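You operate a simulated robot arm through the tools that you are given. There is no shell and no other tool. Be economical: measure what you need, move in short steps, check, and stop when the job is done.

The job below is to be done with a simulated robot arm. You get a single attempt, and the scene is never put back.

TASK
Change the filter rig over from the wide disc to the fine disc.
Fine: the wide disc goes in the white drawer, drawer shut; fine disc in the seat.

The check looks at the end state, three seconds after you hand in, the way a careful person would. Anything else that was tipped, shoved, dropped, spilled or broken makes it a failure.

THE ROBOT
A 6-joint arm with a two-finger parallel gripper, fixed in place. Base frame: the origin is at the foot of the arm, x ahead of it, y to its left, z up. Lengths are in mm, angles in rad, forces in N, time in s.
With the tool pointing down near the work surface it reaches from about 360 to 820 mm from the base axis. Its first joint turns from -2.897 to 2.897 rad. Payload 3.91 kg.
Tool frame: the origin (TCP) lies between the finger pads and is the grasp point; the fingertips stand 30 mm ahead of it; z points along the fingers, y is the line along which they close. Largest opening 110 mm; finger width 20, thickness 10; the body of the gripper, 48 by 112 mm, starts 55 mm behind the TCP.
Orientation is told as [roll, pitch, yaw] about the base's x, y, z axes, in that order, counted from this pose: with the fingers straight down and closing along the base's y, the tool's x points along the base's -x, its y along +y and its z along -z.

THE INTERFACE
- The arm moves only by the tool play_rows. Its argument "targets" is a list of rows, each a list of 7 numbers: the finger opening in mm, from 0 to 110, then the shift along the base's x, y, z in mm, then the turn, a rotation vector about the base's x, y, z in rad. In form: [[claw, tx, ty, tz, wx, wy, wz], ...]. A call has 1 to 8 rows; each row is the pose to reach, as a shift and turn from the pose commanded when the call began. Each row takes 0.2 s and may step no farther than 50 mm and 0.15 rad from the row before; otherwise, or with a gripper value out of range, the whole call is refused. A pose out of reach is approached as far as the arm can. The call stops where the force on the tool passes 40 N (or 10 N more than at its start, if that is more) or the arm is blocked; 0.2 s more then pass. Each finger travels about 45 mm/s and halts on what it meets, pressing with about 22 N; the grip force reading is that of the motor and also rises with nothing between the fingers. The clock runs only during rows and for 0.2 s after the last one: add rows that repeat a pose to give the fingers time. The reply holds the time, the measured pose of the TCP, the force on the tool along the base axes, the opening and the grip force, in the units named above and with some noise, with the torque about the TCP (base axes, N m) and any sound that the robot's microphone picked up, and new pictures: "views" is both (left out), scene, wrist or none.
- Cameras (640 x 400 px; columns grow to the right, rows downward): "scene" is fixed at [51.1, 500.7, 1583.9]; the picture's right is [-0.71, -0.70, 0.00], its down [-0.34, 0.34, -0.88] and it looks along [0.62, -0.62, -0.48] (base axes); focal length 324 px, centre (320, 200). "wrist" rides on the gripper at [77, 7, -115] in the tool frame; the picture's right is [-0.09, 1.00, 0.00], its down [-0.80, -0.07, -0.59] and it looks along [-0.59, -0.05, 0.80] (tool axes); focal length 270 px, centre (320, 200). There is no depth. A picture from a camera that has moved, and an enlarged one, comes with that camera's place and axes in the base frame and with its lens.
- raise_lower(by): slides the trunk up (or, below 0, down) by that many mm; the arm rides with it, the base frame stays. It gives what a move gives, with no picture.
- enlarge(camera, box): a new picture of the part [left, top, right, bottom] of that camera's present view, enlarged. The clock stands still meanwhile.
- sign_off(): hands the job in; it is judged then, once.

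Work in short steps. Places have to be worked out from the pictures, the camera data and where the tool is seen: move nearer, look again, correct. Check each grasp and each placing, and mend what went wrong. You have 120 turns and 200 pictures in all, those below and enlarged ones among them. Open the gripper and draw the arm clear of the work before you hand the job in, unless the task says otherwise; then end with one line.

The tools are called after ">>>" as name(argument=value, ...) on one line, values as JSON. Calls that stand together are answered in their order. play_rows: Moves the arm, as the interface text tells. Its arguments: {"type":"object","properties":{"targets":{"type":"array","items":{"type":"array","items":{"type":"number"}}},"views":{"type":"string","enum":["both","scene","wrist","none"]}},"required":["targets"]} The other tools are called the same way: raise_lower (by) slides the trunk up or down; enlarge (camera, box) takes an enlarged picture of a part of a camera's view; sign_off () hands the job in.

At the start:

```text
clock: 0.0
eef_pos: [430.0, -131.5, 1185.8]
orientation: [0.0, 0.0, 0.001]
ft_force: [-0.4, 0.1, -0.1]
moment: [0.0, 0.02, -0.01]
finger_gap: 110.3
finger_force: 0.1
trunk travel left (down, up): [-500.0, 110.0]
```

scene: 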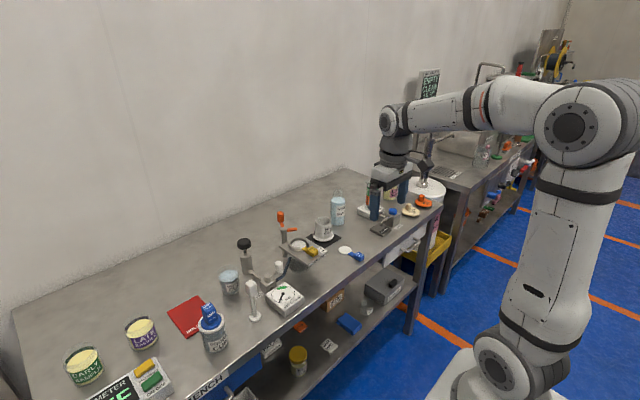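
wrist: 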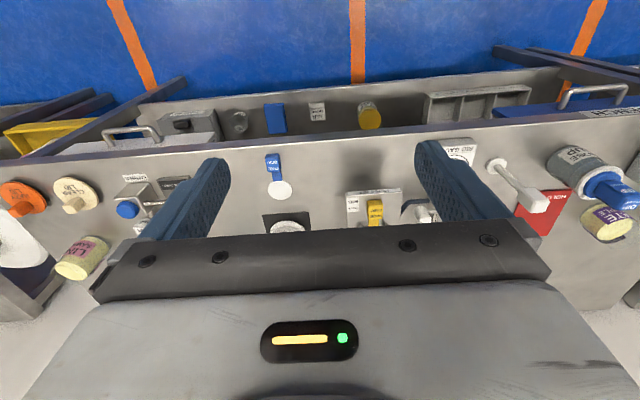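

I'll look more closely at the bench around the rig and the drawer first.

>>> enlarge(camera="scene", box=[220, 170, 380, 320])

>>> enlarge(camera="scene", box=[320, 150, 460, 300])

>>> enlarge(camera="wrist", box=[220, 130, 480, 250])

```text
2.67 times, centred on (300, 245) of scene
camera zoom: at [51.1, 500.7, 1583.9], right [-0.71, -0.7, 0.0], down [-0.34, 0.34, -0.88], along [0.62, -0.62, -0.48], focal length 865 px, centre (373, 80)
```

zoom: 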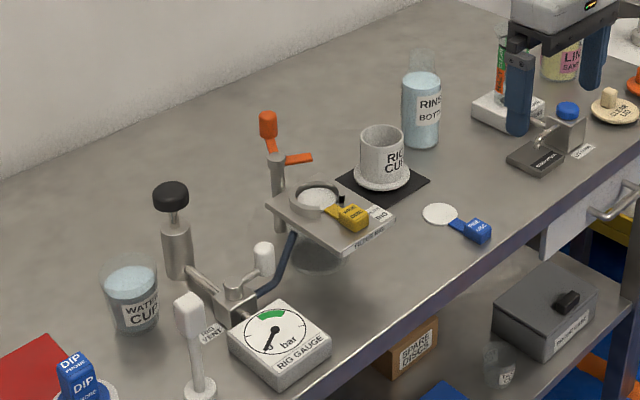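

```text
2.67 times, centred on (390, 225) of scene
camera zoom: at [51.1, 500.7, 1583.9], right [-0.71, -0.7, 0.0], down [-0.34, 0.34, -0.88], along [0.62, -0.62, -0.48], focal length 865 px, centre (133, 133)
```

zoom: 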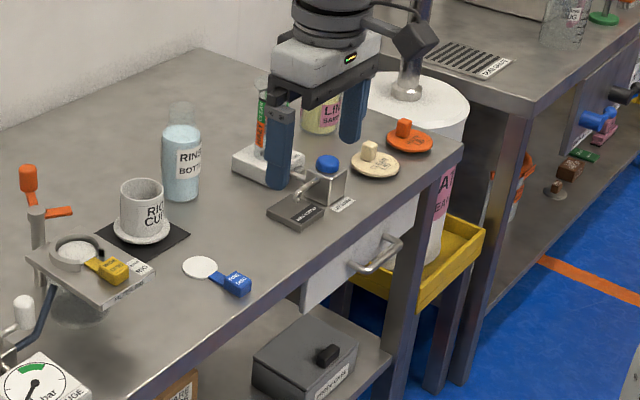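

```text
2.46 times, centred on (350, 190) of wrist
camera zoom: at [352.4, -125.2, 1301.1], right [0.09, 1.0, 0.0], down [0.8, -0.07, 0.59], along [0.59, -0.05, -0.8], focal length 665 px, centre (246, 225)
```

zoom: 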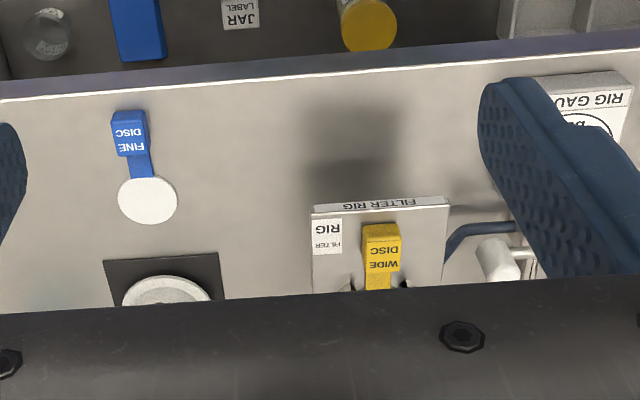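

The bench top is at about z≈820, and the rig handle is near (641,-56,950). I'm moving above the rig to look down at the seat and anything clamping it.

>>> play_rows(targets=[[110, 45, 15, 0, 0, 0, 0], [110, 90, 30, 0, 0, 0, 0], [110, 135, 45, 0, 0, 0, 0], [110, 180, 60, 0, 0, 0, 0]])

```text
clock: 1.0
eef_pos: [612.6, -69.6, 1183.9]
orientation: [0.0, 0.001, -0.001]
ft_force: [0.3, 0.2, -0.1]
moment: [-0.02, 0.03, 0.0]
finger_gap: 110.2
finger_force: 0.1
trunk travel left (down, up): [-500.0, 110.0]
camera wrist: at [534.9, -64.6, 1299.9], right [0.09, 1.0, 0.0], down [0.8, -0.07, 0.59], along [0.59, -0.05, -0.81], focal length 270 px, centre (320, 200)
```

scene: 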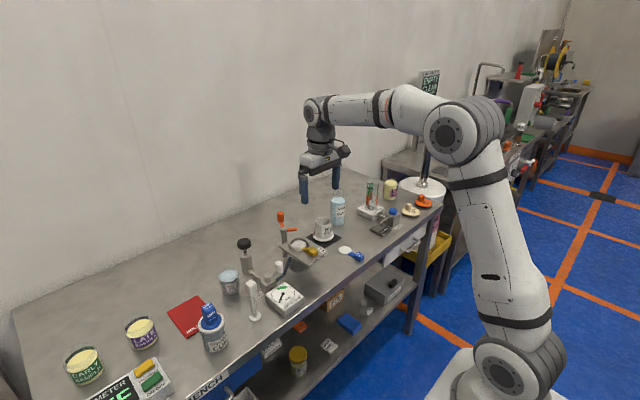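
wrist: 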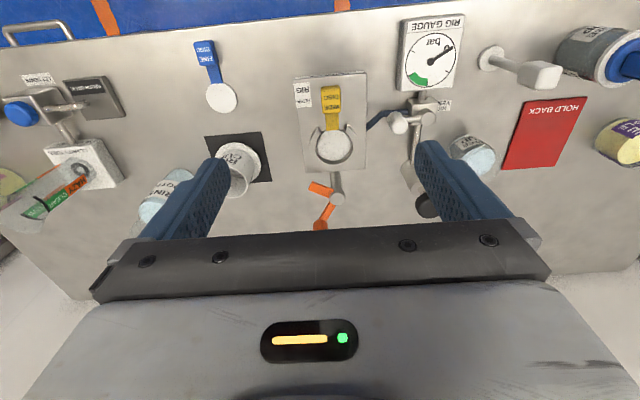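

>>> enlarge(camera="wrist", box=[260, 10, 480, 240])

>>> enlarge(camera="wrist", box=[0, 10, 280, 240])

>>> enlarge(camera="scene", box=[225, 195, 345, 305])

>>> enlarge(camera="scene", box=[340, 170, 460, 300])

```text
1.74 times, centred on (370, 125) of wrist
camera zoom: at [534.9, -64.6, 1299.9], right [0.09, 1.0, 0.0], down [0.8, -0.07, 0.59], along [0.59, -0.05, -0.81], focal length 470 px, centre (233, 330)
```

zoom: 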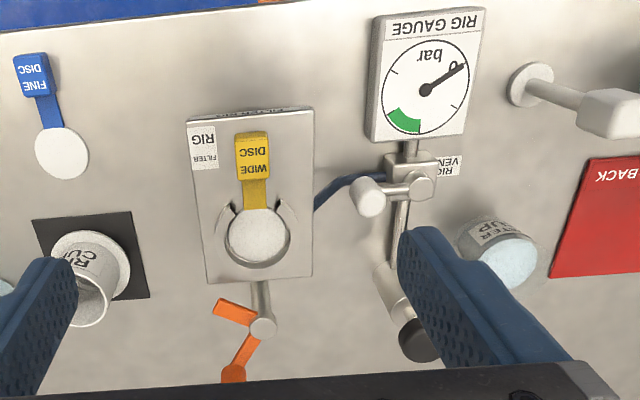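

```text
1.74 times, centred on (140, 125) of wrist
camera zoom: at [534.9, -64.6, 1299.9], right [0.09, 1.0, 0.0], down [0.8, -0.07, 0.59], along [0.59, -0.05, -0.81], focal length 470 px, centre (633, 330)
```

zoom: 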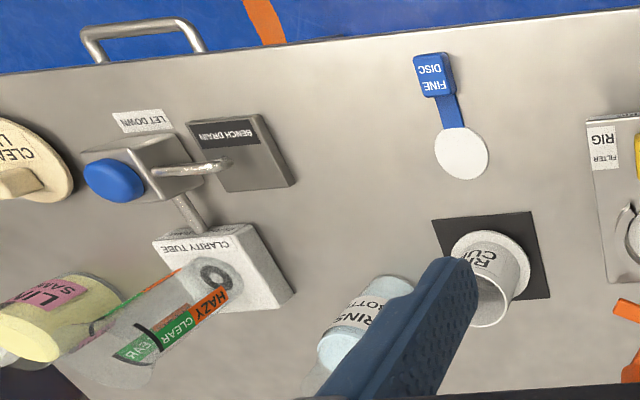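

```text
3.64 times, centred on (285, 250) of scene
camera zoom: at [51.1, 500.7, 1583.9], right [-0.71, -0.7, 0.0], down [-0.34, 0.34, -0.88], along [0.62, -0.62, -0.48], focal length 1180 px, centre (447, 18)
```

zoom: 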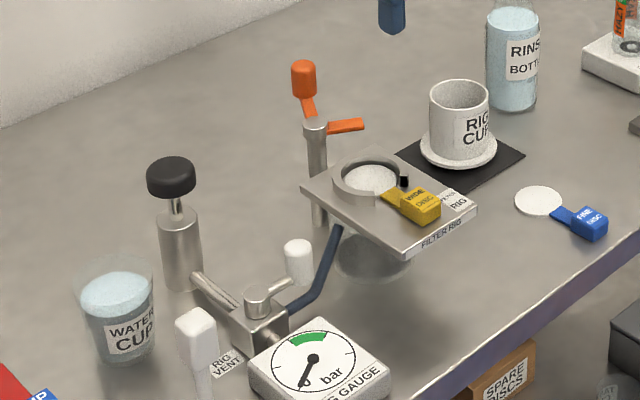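

```text
3.08 times, centred on (400, 235) of scene
camera zoom: at [51.1, 500.7, 1583.9], right [-0.71, -0.7, 0.0], down [-0.34, 0.34, -0.88], along [0.62, -0.62, -0.48], focal length 998 px, centre (74, 92)
```

zoom: 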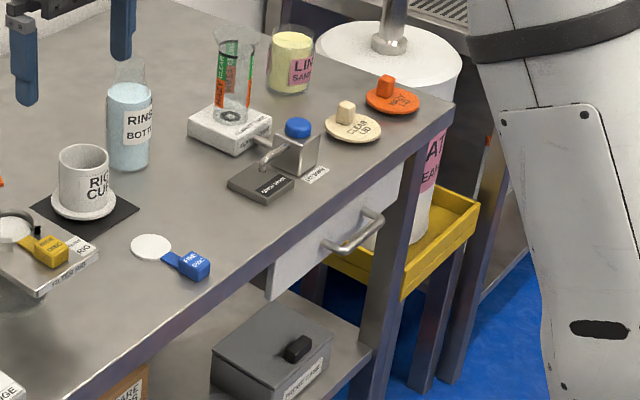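

The gauge reads 0, the clamp is swung clear and the cup is off, so the seat is open. The drawer bar looks to be near (529,-518,785), so I'm moving over to look at the drawer.

>>> play_rows(targets=[[110, -20, -44, 0, 0, 0, 0], [110, -40, -88, 0, 0, 0, 0], [110, -60, -132, 0, 0, 0, 0], [110, -80, -176, 0, 0, 0, 0], [110, -100, -220, 0, 0, 0, 0], [110, -120, -264, 0, 0, 0, 0], [110, -135, -308, 0, 0, 0, 0], [110, -150, -352, 0, 0, 0, 0]], views="none")

>>> play_rows(targets=[[110, 0, -40, -20, 0, 0, 0], [110, 0, -70, -55, 0, 0, 0], [110, 0, -90, -100, 0, 0, 0], [110, 0, -90, -140, 0, 0, 0]])

```text
clock: 2.8
eef_pos: [460.1, -427.3, 1185.2]
orientation: [0.003, -0.001, 0.0]
ft_force: [-0.4, 0.0, 0.1]
moment: [0.04, 0.03, 0.0]
finger_gap: 109.9
finger_force: 0.1
trunk travel left (down, up): [-500.0, 110.0]
```

```text
clock: 3.8
eef_pos: [459.1, -514.3, 1044.7]
orientation: [0.001, -0.001, -0.001]
ft_force: [-0.1, -0.8, 0.3]
moment: [0.01, 0.01, 0.0]
finger_gap: 110.0
finger_force: 0.1
trunk travel left (down, up): [-500.0, 110.0]
camera wrist: at [382.1, -507.7, 1159.6], right [0.09, 1.0, 0.0], down [0.8, -0.07, 0.59], along [0.59, -0.05, -0.8], focal length 270 px, centre (320, 200)
```

scene: 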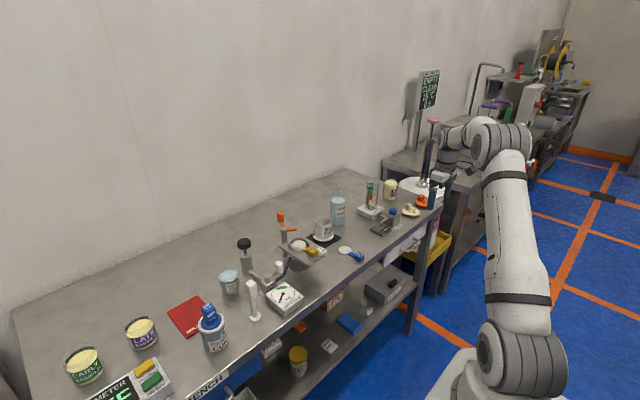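
wrist: 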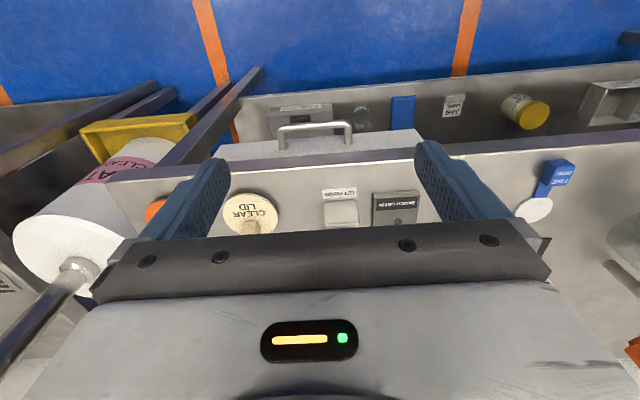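

The drawer bar is visible just below the bench edge. I'm enlarging both views to locate it.

>>> enlarge(camera="wrist", box=[200, 80, 440, 230])

>>> enlarge(camera="scene", box=[360, 190, 460, 270])

```text
2.67 times, centred on (320, 155) of wrist
camera zoom: at [382.1, -507.7, 1159.6], right [0.09, 1.0, 0.0], down [0.8, -0.07, 0.59], along [0.59, -0.05, -0.8], focal length 721 px, centre (320, 320)
```

zoom: 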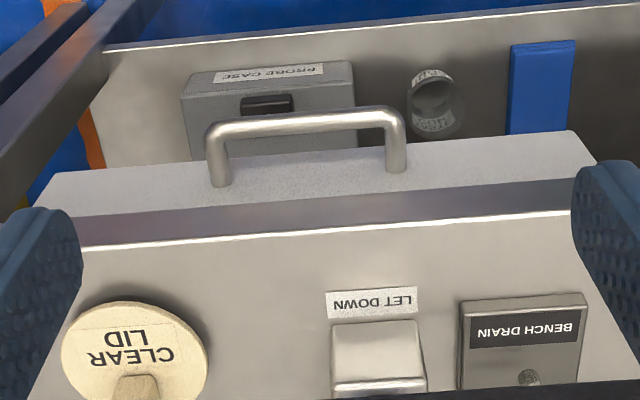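

```text
5.00 times, centred on (410, 230) of scene
camera zoom: at [51.1, 500.7, 1583.9], right [-0.71, -0.7, 0.0], down [-0.34, 0.34, -0.88], along [0.62, -0.62, -0.48], focal length 1623 px, centre (-130, 50)
```

zoom: 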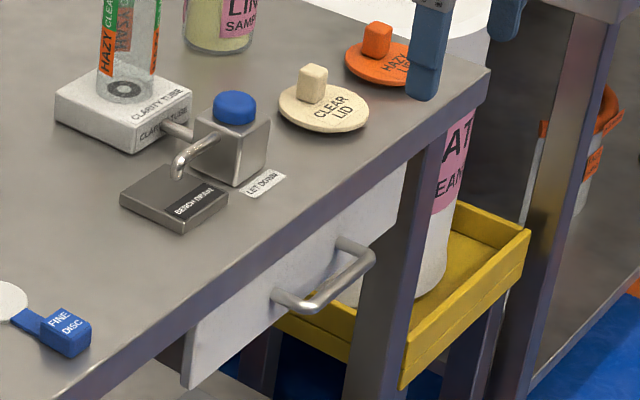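

From the combined rays I put the bar at about (527,-528,781), with the drawer face near x=562. The bench edge is too close for a vertical grasp, so I'm yawing -90° and then tilting the fingers forward to grip the bar from the front.

>>> play_rows(targets=[[110, -5, 0, 0, 0, 0, -0.145], [110, -10, 0, 0, 0, 0, -0.29], [110, -15, 0, 0, 0, 0, -0.435], [110, -20, 0, 0, 0, 0, -0.58], [110, -25, 0, 0, 0, 0, -0.725], [110, -30, 0, 0, 0, 0, -0.87], [110, -35, 0, 0, 0, 0, -1.015], [110, -39, 0, 0, 0, 0, -1.16]], views="none")

>>> play_rows(targets=[[110, 0, 0, -20, 0, 0, -0.137], [110, 0, 0, -40, 0, 0, -0.274], [110, 0, 0, -60, 0, 0, -0.411], [70, 0, 0, -80, 0, 0, -0.411], [50, 0, 0, -100, 0, 0, -0.411]], views="both")

```text
clock: 5.6
eef_pos: [422.5, -513.5, 1045.7]
orientation: [0.0, 0.002, -1.158]
ft_force: [-0.1, -0.5, 0.4]
moment: [-0.01, -0.03, -0.02]
finger_gap: 110.4
finger_force: 0.0
trunk travel left (down, up): [-500.0, 110.0]
```

```text
clock: 6.8
eef_pos: [420.7, -514.5, 946.5]
orientation: [0.0, 0.001, -1.571]
ft_force: [0.8, 0.1, -1.1]
moment: [-0.02, 0.01, -0.01]
finger_gap: 58.0
finger_force: 0.1
trunk travel left (down, up): [-500.0, 110.0]
camera wrist: at [426.9, -436.9, 1061.1], right [1.0, -0.09, 0.0], down [-0.07, -0.8, 0.59], along [-0.05, -0.59, -0.8], focal length 270 px, centre (320, 200)
```

scene: 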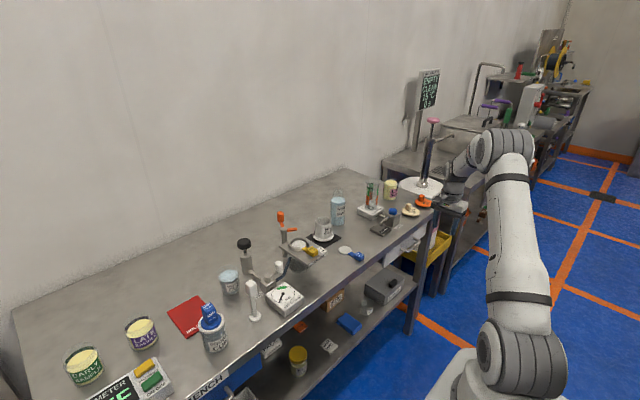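
wrist: 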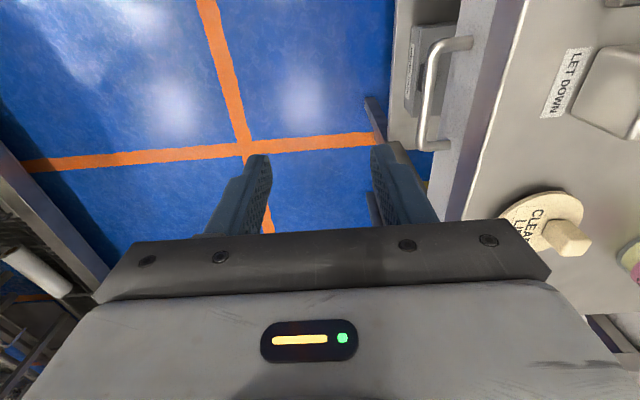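

The bar is confirmed at x≈533, y≈-525. I'm tilting the tool forward and descending in front of it.

>>> play_rows(targets=[[50, 0, -2, -12, 0, -0.145, 0], [50, 0, -4, -25, 0, -0.29, 0], [50, 0, -6, -38, 0, -0.435, 0], [50, 0, -8, -50, 0, -0.58, 0], [50, 0, -10, -62, 0, -0.725, 0], [50, 0, -12, -75, 0, -0.87, 0], [50, 0, -13, -88, 0, -1.015, 0], [50, 0, -13, -100, 0, -1.15, 0]], views="both")

```text
clock: 8.6
eef_pos: [422.8, -527.8, 846.2]
orientation: [1.152, -0.002, -1.57]
ft_force: [-0.2, -0.5, 0.4]
moment: [0.01, 0.05, -0.02]
finger_gap: 50.2
finger_force: 0.1
trunk travel left (down, up): [-500.0, 110.0]
camera wrist: at [318.9, -450.7, 899.0], right [0.41, -0.09, 0.91], down [-0.57, -0.8, 0.18], along [0.71, -0.59, -0.37], focal length 270 px, centre (320, 200)
```

scene: 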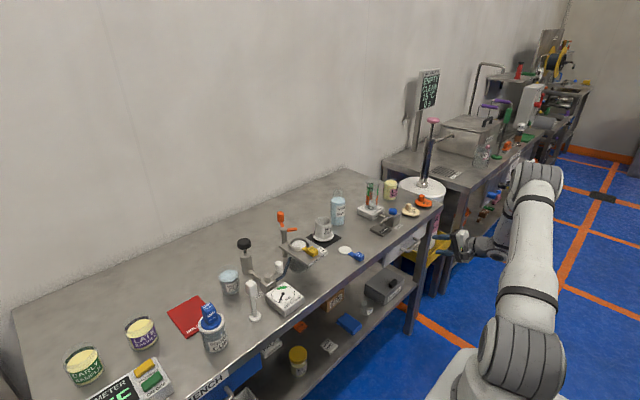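
wrist: 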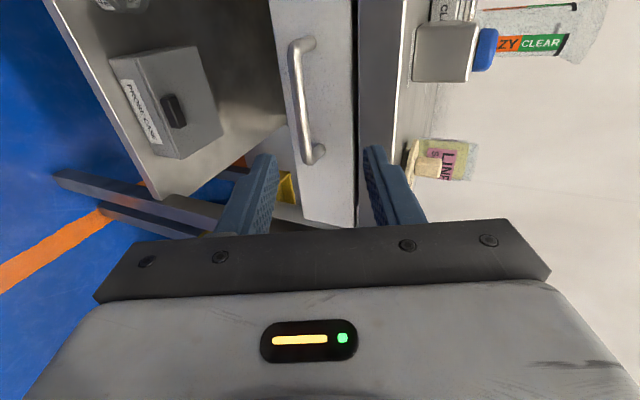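

The three views agree on the bar at (534,-522,780). I'm levelling the tool more and lining up just in front of it.

>>> play_rows(targets=[[50, 5, 2, -20, 0, -0.13, 0], [50, 15, 4, -42, 0, -0.25, 0], [50, 30, 6, -60, 0, -0.25, 0], [50, 45, 6, -62, 0, -0.25, 0]], views="wrist")

```text
clock: 9.6
eef_pos: [465.1, -521.1, 783.9]
orientation: [1.4, 0.0, -1.571]
ft_force: [0.1, 0.0, -0.1]
moment: [-0.01, -0.01, -0.02]
finger_gap: 50.1
finger_force: 0.0
trunk travel left (down, up): [-500.0, 110.0]
camera wrist: at [353.6, -444.6, 810.4], right [0.17, -0.09, 0.98], down [-0.6, -0.8, 0.03], along [0.78, -0.59, -0.19], focal length 270 px, centre (320, 200)
```

wrist: 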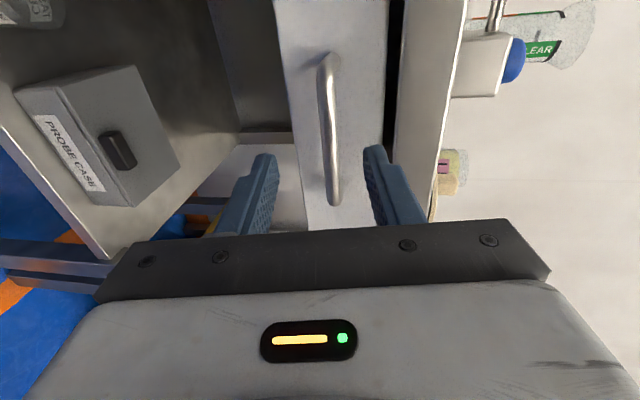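

The bar sits centred between the fingers at z≈779. I'm advancing 50 mm and closing.

>>> play_rows(targets=[[50, 25, 1, -1, 0, 0, 0], [50, 50, 1, -1, 0, 0, 0]], views="wrist")

```text
clock: 10.2
eef_pos: [515.9, -519.7, 782.7]
orientation: [1.4, 0.001, -1.572]
ft_force: [-0.5, 0.6, 0.9]
moment: [0.03, 0.0, 0.01]
finger_gap: 50.3
finger_force: 0.0
trunk travel left (down, up): [-500.0, 110.0]
camera wrist: at [404.0, -443.3, 809.8], right [0.17, -0.09, 0.98], down [-0.6, -0.8, 0.03], along [0.78, -0.59, -0.19], focal length 270 px, centre (320, 200)
```

wrist: 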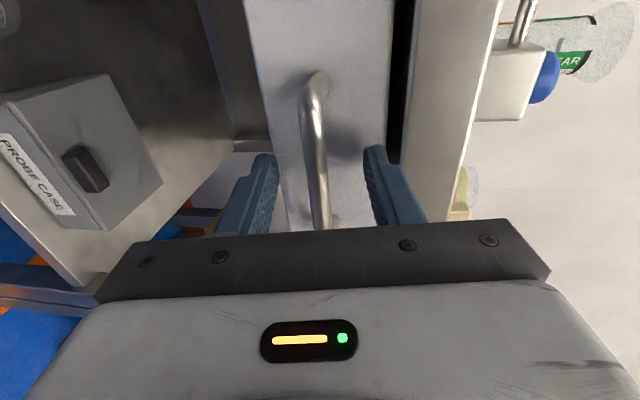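

The bar is between the fingers, so I'm closing with repeated rows.

>>> play_rows(targets=[[30, 0, 0, 0, 0, 0, 0], [10, 0, 0, 0, 0, 0, 0], [0, 0, 0, 0, 0, 0, 0], [0, 0, 0, 0, 0, 0, 0], [0, 0, 0, 0, 0, 0, 0]], views="wrist")

```text
clock: 11.4
eef_pos: [516.3, -519.7, 782.2]
orientation: [1.399, 0.0, -1.571]
ft_force: [-2.9, 1.1, -11.0]
moment: [-0.96, -0.32, -0.21]
finger_gap: 13.3
finger_force: 45.2
trunk travel left (down, up): [-500.0, 110.0]
camera wrist: at [403.4, -443.4, 808.9], right [0.17, -0.09, 0.98], down [-0.6, -0.8, 0.03], along [0.78, -0.59, -0.19], focal length 270 px, centre (320, 200)
```

wrist: 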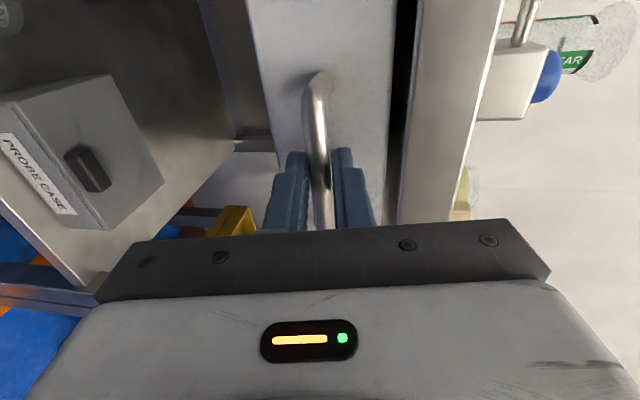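

I've gripped the bar with a 13 mm gap. I'm pulling the drawer out in steps.

>>> play_rows(targets=[[0, -10, 0, -2, 0, 0, 0], [0, -30, 0, -2, 0, 0, 0], [0, -50, 0, -2, 0, 0, 0], [0, -70, 0, -2, 0, 0, 0], [0, -90, 0, -2, 0, 0, 0], [0, -110, 0, -2, 0, 0, 0], [0, -130, 0, -2, 0, 0, 0]], views="both")

```text
clock: 13.0
eef_pos: [384.3, -520.4, 782.1]
orientation: [1.402, 0.001, -1.57]
ft_force: [-2.3, -6.3, 9.2]
moment: [0.67, -0.62, 0.6]
finger_gap: 13.7
finger_force: 44.6
trunk travel left (down, up): [-500.0, 110.0]
camera wrist: at [272.6, -443.2, 808.4], right [0.17, -0.09, 0.98], down [-0.6, -0.8, 0.03], along [0.78, -0.59, -0.19], focal length 270 px, centre (320, 200)
```

scene: 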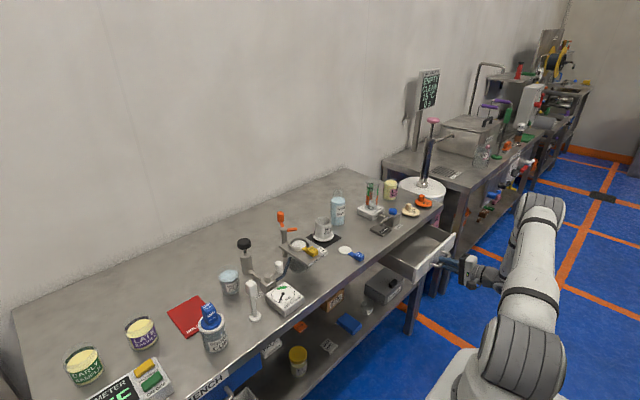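
wrist: 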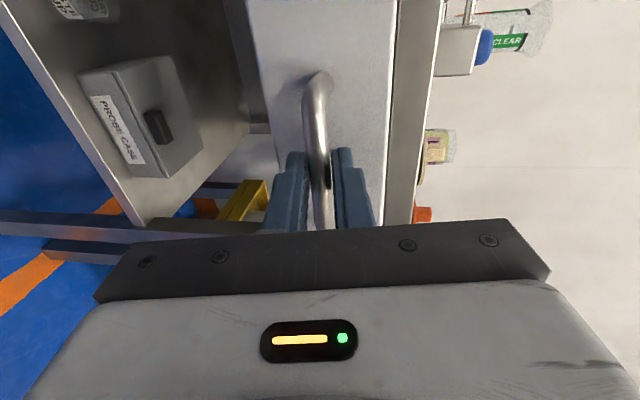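

The drawer is out 130 mm. I'm pulling a little further, watching the force.

>>> play_rows(targets=[[0, -15, 0, -1, 0, 0, 0], [0, -30, 0, -1, 0, 0, 0], [0, -40, 0, -1, 0, 0, 0]], views="none")

>>> enlarge(camera="scene", box=[350, 190, 480, 300])

```text
clock: 13.8
eef_pos: [346.0, -520.8, 780.9]
orientation: [1.404, -0.002, -1.571]
ft_force: [0.1, -7.6, 22.4]
moment: [0.9, -0.72, -0.14]
finger_gap: 13.3
finger_force: 44.8
trunk travel left (down, up): [-500.0, 110.0]
```

```text
3.64 times, centred on (415, 245) of scene
camera zoom: at [51.1, 500.7, 1583.9], right [-0.71, -0.7, 0.0], down [-0.34, 0.34, -0.88], along [0.62, -0.62, -0.48], focal length 1180 px, centre (-26, 36)
```

zoom: 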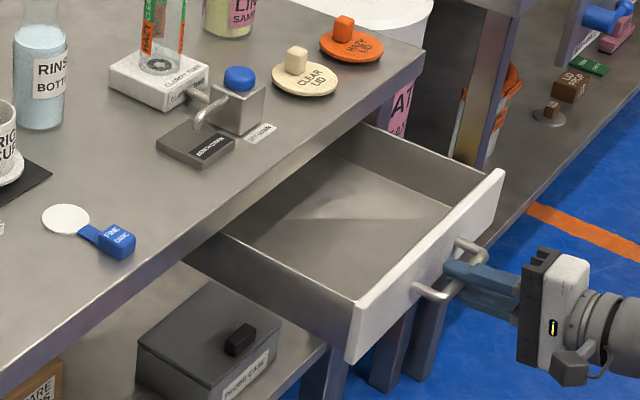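

The drawer is out about 170 mm and empty. I'm releasing the bar, backing off and rising.

>>> play_rows(targets=[[20, 0, 0, 2, 0, 0, 0], [40, 0, 0, 2, 0, 0, 0], [50, 0, 0, 2, 0, 0, 0], [50, 0, 0, 2, 0, 0, 0], [50, -25, 0, 0, 0, 0, 0], [50, -55, 0, 0, 0, 0, 0], [50, -55, 0, 45, 0, 0, 0], [50, -55, 0, 90, 0, 0, 0]], views="none")

>>> play_rows(targets=[[50, 0, 0, 40, 0, 0.14, 0], [50, 0, 0, 80, 0, 0.28, 0], [50, 0, 0, 120, 0, 0.42, 0], [50, 0, 0, 150, 0, 0.56, 0], [50, 20, 0, 170, 0, 0.7, 0], [50, 40, 0, 190, 0, 0.84, 0], [50, 60, 0, 210, 0, 0.98, 0], [50, 80, 0, 230, 0, 1.12, 0]], views="scene")

```text
clock: 15.6
eef_pos: [291.3, -520.2, 870.8]
orientation: [1.402, 0.0, -1.571]
ft_force: [0.3, 0.9, -0.1]
moment: [0.03, 0.0, 0.0]
finger_gap: 50.5
finger_force: 0.0
trunk travel left (down, up): [-500.0, 110.0]
```

```text
clock: 17.4
eef_pos: [373.1, -521.0, 1100.5]
orientation: [0.278, 0.002, -1.57]
ft_force: [-0.3, 1.0, -0.2]
moment: [0.02, 0.02, 0.03]
finger_gap: 50.0
finger_force: 0.0
trunk travel left (down, up): [-500.0, 110.0]
```

scene: 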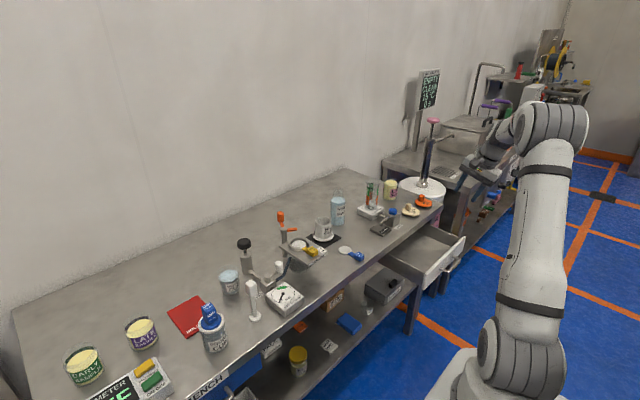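

The drawer stays open. I'm straightening the tool, yawing back to 0 and travelling toward the rig.

>>> play_rows(targets=[[60, 10, 20, 10, 0, 0.14, 0], [60, 20, 50, 20, 0, 0.28, 0]], views="none")

>>> play_rows(targets=[[60, 15, 45, 0, 0, 0, 0.145], [60, 30, 90, 0, 0, 0, 0.29], [60, 45, 135, 0, 0, 0, 0.435], [60, 60, 180, 0, 0, 0, 0.58], [60, 75, 225, 0, 0, 0, 0.725], [60, 90, 270, 0, 0, 0, 0.87], [60, 105, 315, 0, 0, 0, 1.015], [60, 120, 360, 0, 0, 0, 1.16]], views="none")

>>> play_rows(targets=[[60, 20, 20, 0, 0, 0, 0.14], [60, 40, 40, 0, 0, 0, 0.28], [60, 50, 55, 0, 0, 0, 0.41], [60, 50, 55, 0, 0, 0, 0.411]], views="both")

```text
clock: 18.0
eef_pos: [392.5, -470.0, 1119.4]
orientation: [-0.001, -0.002, -1.569]
ft_force: [0.7, 1.4, -0.4]
moment: [-0.03, 0.04, -0.01]
finger_gap: 59.9
finger_force: 0.1
trunk travel left (down, up): [-500.0, 110.0]
```

```text
clock: 19.8
eef_pos: [511.9, -107.9, 1121.1]
orientation: [0.0, 0.0, -0.408]
ft_force: [-0.4, 0.6, 0.0]
moment: [-0.01, 0.02, 0.01]
finger_gap: 60.1
finger_force: 0.0
trunk travel left (down, up): [-500.0, 110.0]
```

```text
clock: 20.8
eef_pos: [562.2, -55.1, 1119.6]
orientation: [-0.002, -0.001, 0.001]
ft_force: [-0.8, 0.1, 0.4]
moment: [-0.02, -0.02, -0.03]
finger_gap: 59.9
finger_force: 0.1
trunk travel left (down, up): [-500.0, 110.0]
camera wrist: at [484.0, -48.0, 1234.9], right [0.09, 1.0, 0.0], down [0.8, -0.07, 0.59], along [0.59, -0.05, -0.8], focal length 270 px, centre (320, 200)
```

scene: 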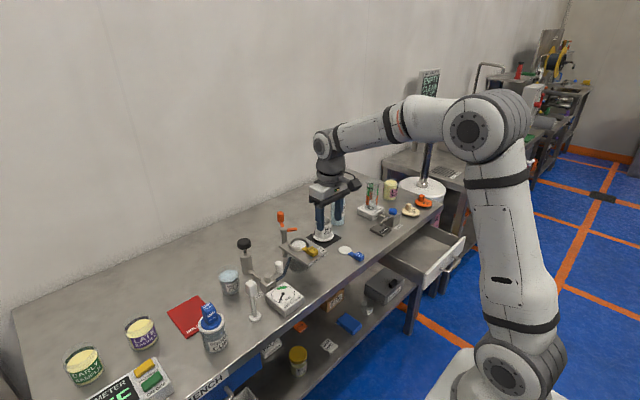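
wrist: 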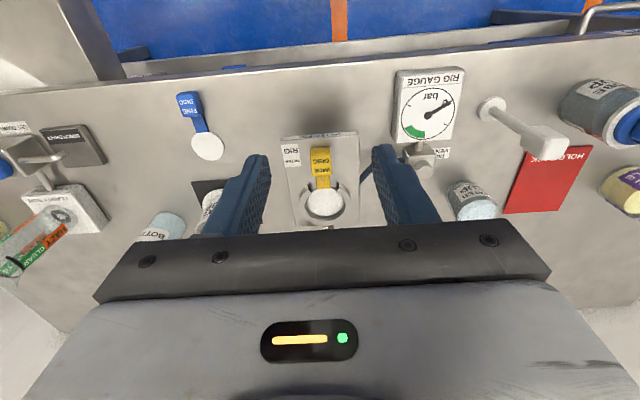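

>>> enlarge(camera="wrist", box=[250, 110, 410, 240])

>>> enlarge(camera="scene", box=[270, 200, 350, 280])

```text
3.08 times, centred on (330, 175) of wrist
camera zoom: at [484.0, -48.0, 1234.9], right [0.09, 1.0, 0.0], down [0.8, -0.07, 0.59], along [0.59, -0.05, -0.8], focal length 832 px, centre (289, 277)
```

zoom: 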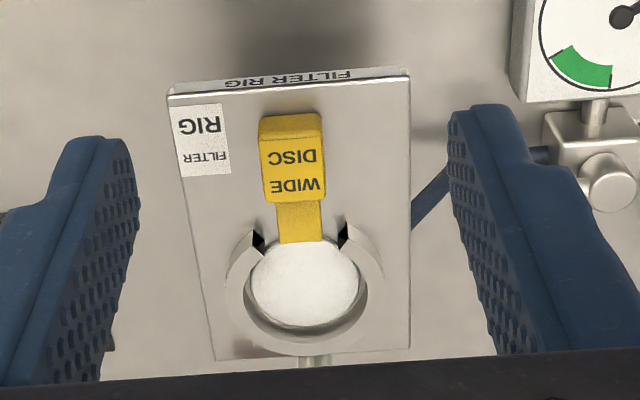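

```text
5.00 times, centred on (310, 240) of scene
camera zoom: at [51.1, 500.7, 1583.9], right [-0.71, -0.7, 0.0], down [-0.34, 0.34, -0.88], along [0.62, -0.62, -0.48], focal length 1623 px, centre (370, 0)
```

zoom: 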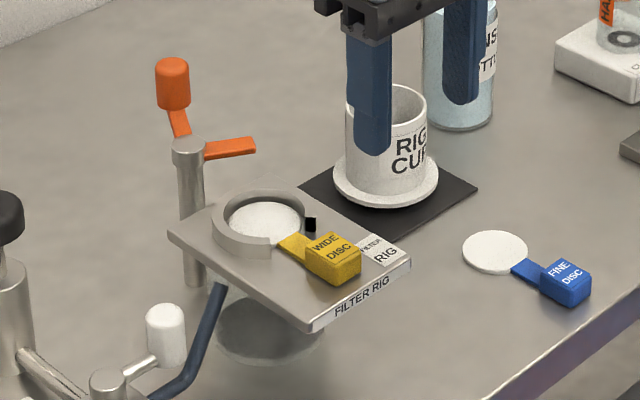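

The yellow handle top is near (638,-58,962) and the plate top near z≈946. I'm going down to a safe height above the handle to check alignment.

>>> play_rows(targets=[[60, 30, -1, -20, 0, 0, 0], [60, 60, -2, -45, 0, 0, 0], [60, 76, -3, -75, 0, 0, 0], [60, 76, -3, -105, 0, 0, 0]], views="both")

>>> enlarge(camera="scene", box=[270, 190, 350, 270])

```text
clock: 21.8
eef_pos: [637.7, -58.2, 1014.6]
orientation: [0.0, 0.0, -0.001]
ft_force: [-0.4, 0.6, -0.8]
moment: [-0.02, -0.03, 0.01]
finger_gap: 60.0
finger_force: 0.1
trunk travel left (down, up): [-500.0, 110.0]
camera wrist: at [560.0, -50.4, 1129.5], right [0.09, 1.0, 0.0], down [0.8, -0.07, 0.59], along [0.59, -0.05, -0.8], focal length 270 px, centre (320, 200)
```

scene: 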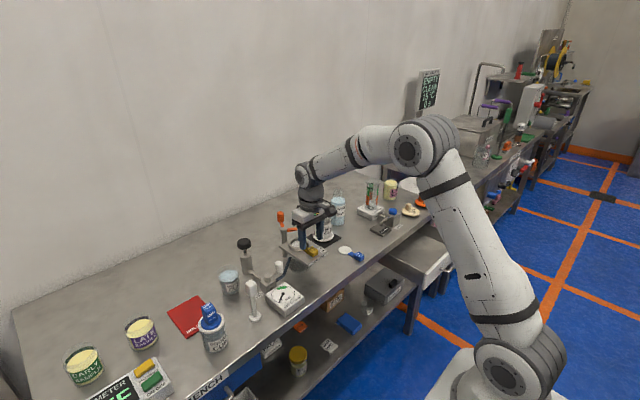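
wrist: 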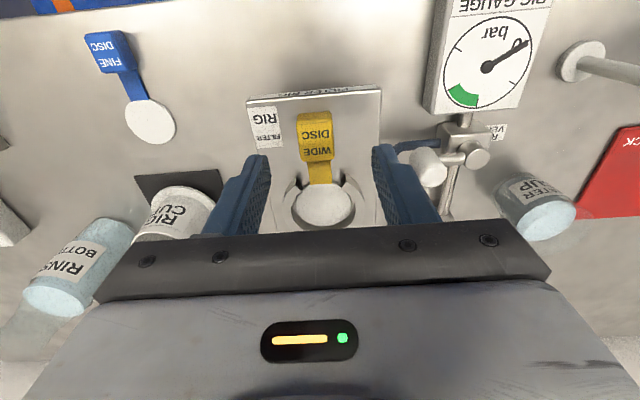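

```text
5.00 times, centred on (310, 230) of scene
camera zoom: at [51.1, 500.7, 1583.9], right [-0.71, -0.7, 0.0], down [-0.34, 0.34, -0.88], along [0.62, -0.62, -0.48], focal length 1623 px, centre (370, 50)
```

zoom: 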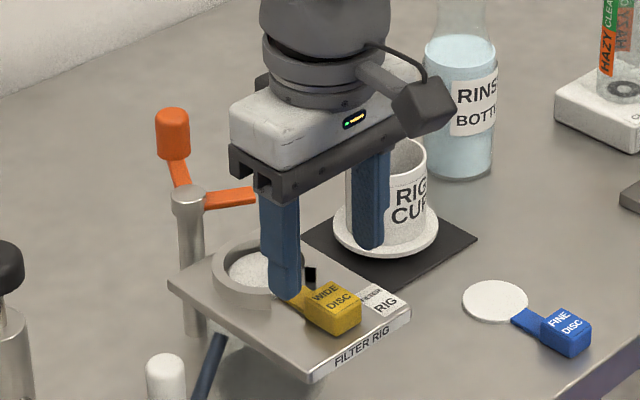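

The handle is centred between the fingers at about (633,-60). I'm lowering to tips at z≈950 to check plate clearance.

>>> play_rows(targets=[[60, -4, -2, -18, 0, 0, 0], [60, -4, -2, -34, 0, 0, 0]], views="none")

>>> enlarge(camera="scene", box=[280, 210, 340, 270])

>>> enlarge(camera="wrist", box=[230, 70, 430, 240])

```text
clock: 22.4
eef_pos: [634.1, -59.6, 980.1]
orientation: [0.0, -0.001, 0.0]
ft_force: [0.3, 1.0, 0.8]
moment: [-0.02, 0.02, -0.02]
finger_gap: 60.1
finger_force: 0.0
trunk travel left (down, up): [-500.0, 110.0]
```

```text
6.67 times, centred on (310, 240) of scene
camera zoom: at [51.1, 500.7, 1583.9], right [-0.71, -0.7, 0.0], down [-0.34, 0.34, -0.88], along [0.62, -0.62, -0.48], focal length 2164 px, centre (387, -67)
```

zoom: 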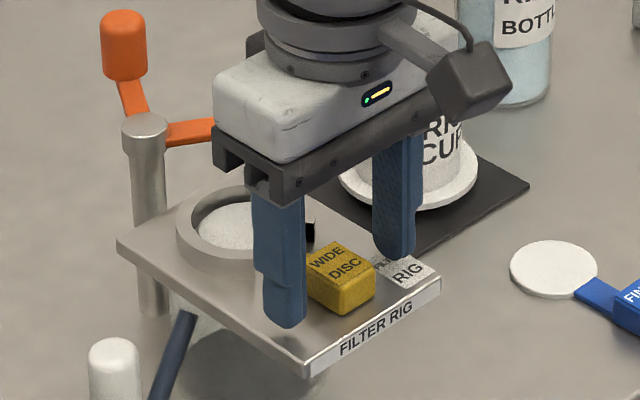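

```text
2.35 times, centred on (330, 155) of wrist
camera zoom: at [555.6, -52.6, 1095.8], right [0.09, 1.0, 0.0], down [0.8, -0.07, 0.59], along [0.59, -0.05, -0.8], focal length 636 px, centre (296, 306)
```

zoom: 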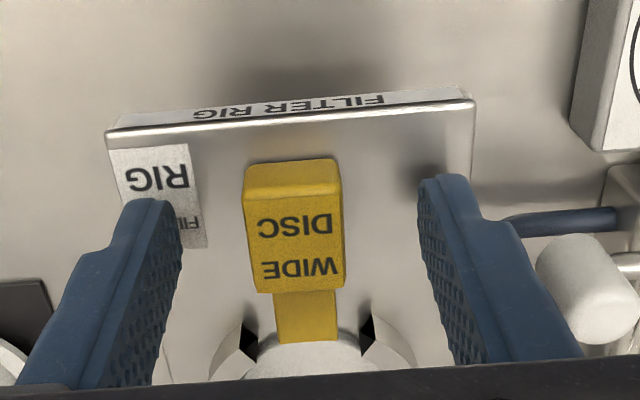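

The fingers straddle the handle with the tips about at its mid-height and the plate clear. I'm lowering 2 mm and closing.

>>> play_rows(targets=[[50, 0, 0, -2, 0, 0, 0], [30, 0, 0, -2, 0, 0, 0], [10, 0, 0, -2, 0, 0, 0], [0, 0, 0, -2, 0, 0, 0], [0, 0, 0, -2, 0, 0, 0], [0, 0, 0, -2, 0, 0, 0]], views="wrist")

```text
clock: 23.8
eef_pos: [634.4, -58.6, 978.5]
orientation: [0.001, -0.002, 0.001]
ft_force: [0.8, 0.6, 0.1]
moment: [0.02, 0.01, -0.01]
finger_gap: 22.7
finger_force: 22.0
trunk travel left (down, up): [-500.0, 110.0]
camera wrist: at [555.5, -52.5, 1094.0], right [0.09, 1.0, 0.0], down [0.8, -0.07, 0.59], along [0.59, -0.05, -0.8], focal length 270 px, centre (320, 200)
```

wrist: 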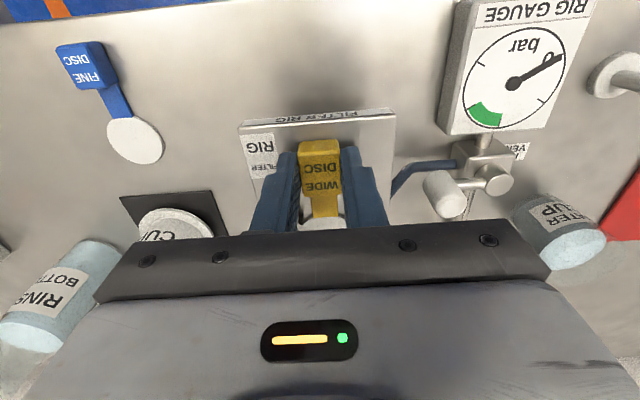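

The handle is gripped at 22.7 mm. I'm lifting it straight up and watching the force.

>>> play_rows(targets=[[0, 0, 0, 8, 0, 0, 0], [0, 0, 0, 20, 0, 0, 0], [0, 0, 0, 45, 0, 0, 0], [0, 0, 0, 80, 0, 0, 0]], views="both")

>>> enlarge(camera="scene", box=[260, 180, 360, 270])

```text
clock: 24.8
eef_pos: [633.6, -61.1, 1059.8]
orientation: [0.0, 0.0, 0.0]
ft_force: [-0.3, 0.2, -0.3]
moment: [0.01, -0.02, 0.0]
finger_gap: 22.8
finger_force: 22.3
trunk travel left (down, up): [-500.0, 110.0]
camera wrist: at [555.1, -53.4, 1174.5], right [0.09, 1.0, 0.0], down [0.8, -0.07, 0.59], along [0.59, -0.05, -0.8], focal length 270 px, centre (320, 200)
```

scene: 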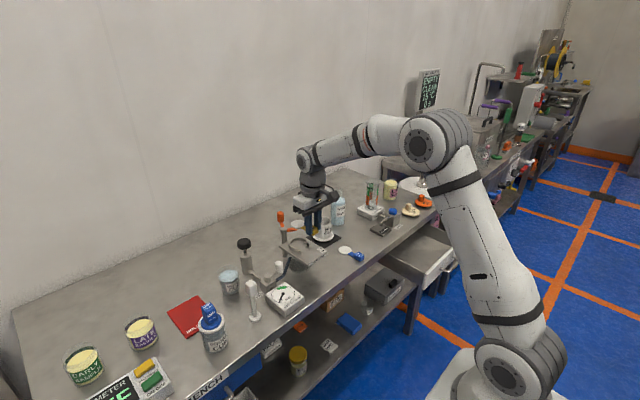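
wrist: 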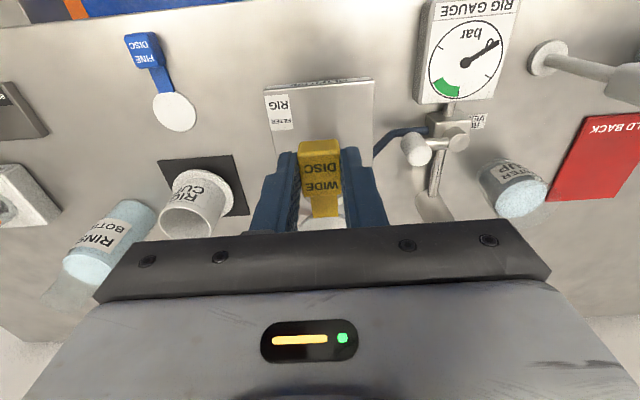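

```text
4.44 times, centred on (310, 225) of scene
camera zoom: at [51.1, 500.7, 1583.9], right [-0.71, -0.7, 0.0], down [-0.34, 0.34, -0.88], along [0.62, -0.62, -0.48], focal length 1442 px, centre (364, 89)
```

zoom: 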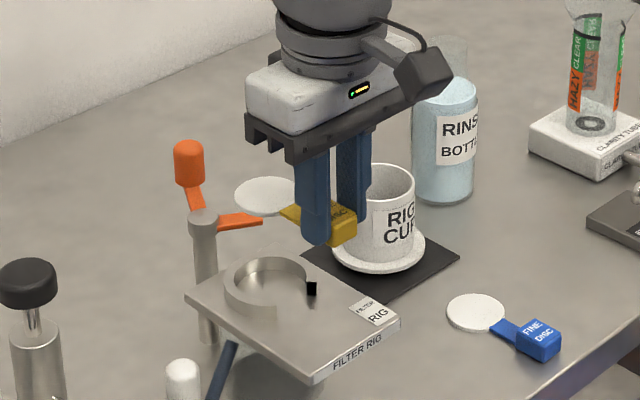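

The disc is out of the seat and held level. I'm retracting toward the robot, then moving sideways over the open drawer.

>>> play_rows(targets=[[0, -45, 0, 10, 0, 0, 0], [0, -90, 0, 20, 0, 0, 0], [0, -135, -10, 20, 0, 0, 0], [0, -170, -40, 20, 0, 0, 0], [0, -189, -85, 20, 0, 0, 0], [0, -189, -130, 20, 0, 0, 0], [0, -189, -175, 20, 0, 0, 0], [0, -189, -220, 20, 0, 0, 0]], views="none")

>>> play_rows(targets=[[0, 0, -45, 0, 0, 0, 0], [0, 0, -90, 0, 0, 0, 0], [0, 0, -135, 0, 0, 0, 0], [0, 0, -180, 0, 0, 0, 0], [0, 0, -220, -20, 0, 0, 0], [0, 0, -230, -60, 0, 0, 0], [0, 0, -230, -100, 0, 0, 0], [0, 0, -230, -130, 0, 0, 0]], views="both")

>>> enlarge(camera="scene", box=[360, 170, 490, 290])

```text
clock: 26.6
eef_pos: [444.3, -280.5, 1080.3]
orientation: [-0.001, -0.001, 0.0]
ft_force: [-0.2, -0.1, -0.5]
moment: [0.01, -0.03, -0.01]
finger_gap: 23.0
finger_force: 22.8
trunk travel left (down, up): [-500.0, 110.0]
```

```text
clock: 28.4
eef_pos: [444.6, -509.7, 947.9]
orientation: [0.0, 0.001, 0.001]
ft_force: [-0.1, -0.7, 0.1]
moment: [-0.05, -0.01, -0.01]
finger_gap: 22.6
finger_force: 23.0
trunk travel left (down, up): [-500.0, 110.0]
camera wrist: at [366.9, -503.4, 1063.3], right [0.09, 1.0, 0.0], down [0.8, -0.07, 0.59], along [0.59, -0.05, -0.8], focal length 270 px, centre (320, 200)
```

scene: 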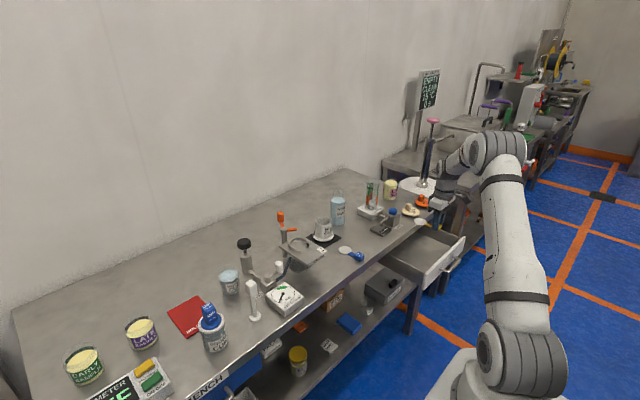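
wrist: 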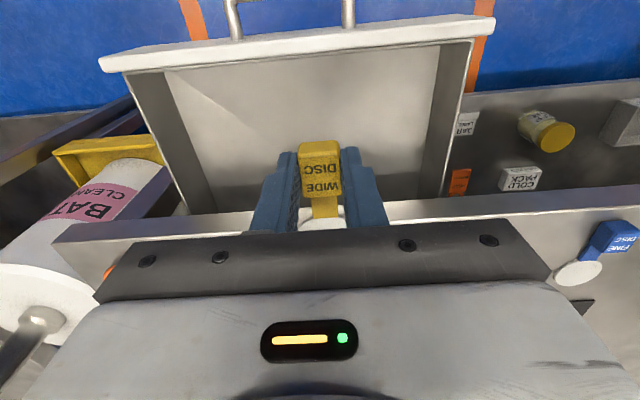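

```text
3.33 times, centred on (425, 230) of scene
camera zoom: at [51.1, 500.7, 1583.9], right [-0.71, -0.7, 0.0], down [-0.34, 0.34, -0.88], along [0.62, -0.62, -0.48], focal length 1082 px, centre (-30, 100)
```

zoom: 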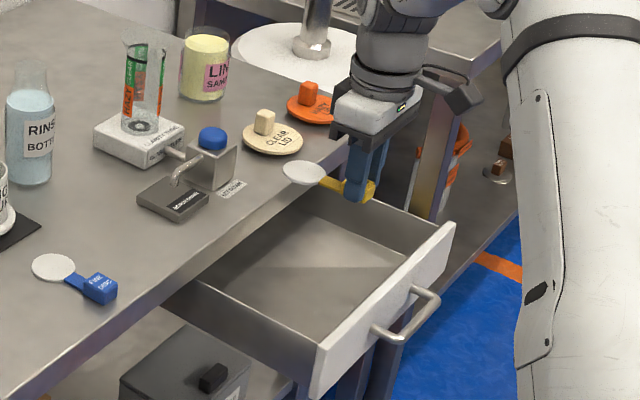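

The disc is over the drawer with clearance to the bench edge at x≈555. I'm shifting 8 mm toward me and lowering to just inside the drawer.

>>> play_rows(targets=[[0, -8, -5, -30, 0, 0, 0], [0, -8, -5, -60, 0, 0, 0], [0, -8, -5, -90, 0, 0, 0], [0, -8, -5, -120, 0, 0, 0]], views="wrist")

>>> enlarge(camera="scene", box=[370, 190, 480, 290])

```text
clock: 29.4
eef_pos: [435.3, -515.0, 829.2]
orientation: [0.0, 0.001, 0.001]
ft_force: [-0.5, 0.5, 0.0]
moment: [0.01, 0.03, 0.0]
finger_gap: 22.7
finger_force: 21.8
trunk travel left (down, up): [-500.0, 110.0]
camera wrist: at [358.0, -507.9, 943.6], right [0.09, 1.0, 0.0], down [0.8, -0.07, 0.59], along [0.59, -0.05, -0.8], focal length 270 px, centre (320, 200)
```

wrist: 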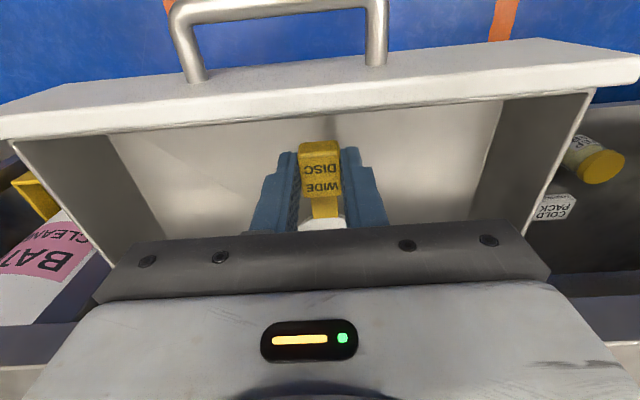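

```text
4.00 times, centred on (425, 240) of scene
camera zoom: at [51.1, 500.7, 1583.9], right [-0.71, -0.7, 0.0], down [-0.34, 0.34, -0.88], along [0.62, -0.62, -0.48], focal length 1298 px, centre (-100, 40)
```

zoom: 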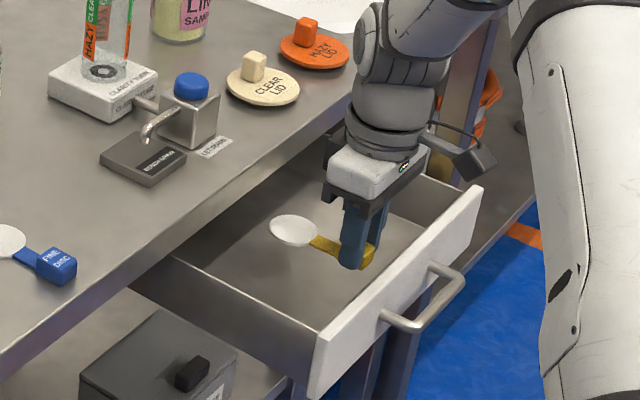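

It's inside the drawer opening. I'm lowering in small steps and checking the force for floor contact.

>>> play_rows(targets=[[0, 0, 0, -10, 0, 0, 0], [0, 0, 0, -18, 0, 0, 0], [0, 0, 0, -24, 0, 0, 0]], views="none")

>>> enlarge(camera="scene", box=[370, 190, 480, 290])

```text
clock: 30.2
eef_pos: [435.3, -515.4, 804.8]
orientation: [-0.001, 0.0, 0.0]
ft_force: [0.1, -0.7, 0.1]
moment: [0.03, 0.02, -0.01]
finger_gap: 22.8
finger_force: 22.1
trunk travel left (down, up): [-500.0, 110.0]
```

```text
4.00 times, centred on (425, 240) of scene
camera zoom: at [51.1, 500.7, 1583.9], right [-0.71, -0.7, 0.0], down [-0.34, 0.34, -0.88], along [0.62, -0.62, -0.48], focal length 1298 px, centre (-100, 40)
```

zoom: 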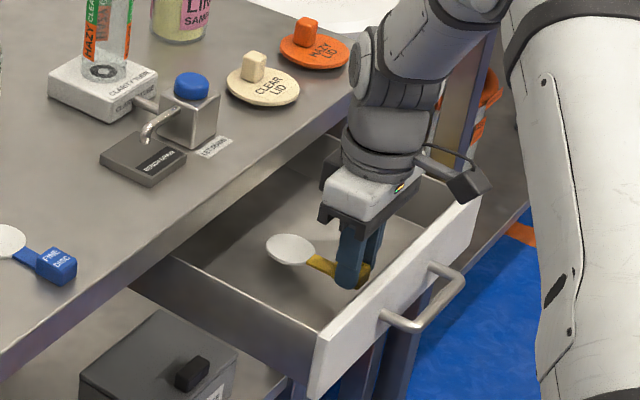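

>>> play_rows(targets=[[0, 0, 0, -4, 0, 0, 0], [0, 0, 0, -8, 0, 0, 0], [0, 0, 0, -11, 0, 0, 0]], views="none")

```text
clock: 31.0
eef_pos: [435.2, -515.1, 794.4]
orientation: [0.0, 0.0, 0.002]
ft_force: [0.1, 0.1, -1.7]
moment: [-0.02, 0.02, 0.0]
finger_gap: 22.9
finger_force: 22.1
trunk travel left (down, up): [-500.0, 110.0]
```

No floor contact at TCP z≈794. I'm continuing in 2 mm steps.

>>> play_rows(targets=[[0, 0, 0, -2, 0, 0, 0], [0, 0, 0, -4, 0, 0, 0], [0, 0, 0, -6, 0, 0, 0]], views="none")

>>> enlarge(camera="scene", box=[390, 220, 470, 280])

```text
clock: 31.8
eef_pos: [436.0, -515.0, 788.5]
orientation: [-0.002, 0.001, 0.001]
ft_force: [0.4, -0.2, -1.3]
moment: [0.02, 0.05, -0.03]
finger_gap: 22.6
finger_force: 21.8
trunk travel left (down, up): [-500.0, 110.0]
```

```text
6.67 times, centred on (430, 250) of scene
camera zoom: at [51.1, 500.7, 1583.9], right [-0.71, -0.7, 0.0], down [-0.34, 0.34, -0.88], along [0.62, -0.62, -0.48], focal length 2164 px, centre (-413, -133)
```

zoom: 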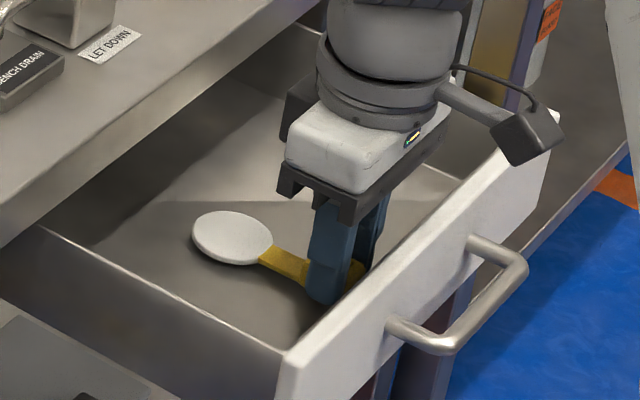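

The disc is now only a few mm above the drawer floor. I'm still lowering gently.

>>> play_rows(targets=[[0, 0, 0, -2, 0, 0, 0], [0, 0, 0, -4, 0, 0, 0], [0, 0, 0, -6, 0, 0, 0]], views="none")

```text
clock: 32.6
eef_pos: [436.9, -514.3, 783.4]
orientation: [-0.001, 0.001, -0.001]
ft_force: [0.4, 0.1, 2.7]
moment: [0.04, -0.08, 0.0]
finger_gap: 22.6
finger_force: 22.1
trunk travel left (down, up): [-500.0, 110.0]
```

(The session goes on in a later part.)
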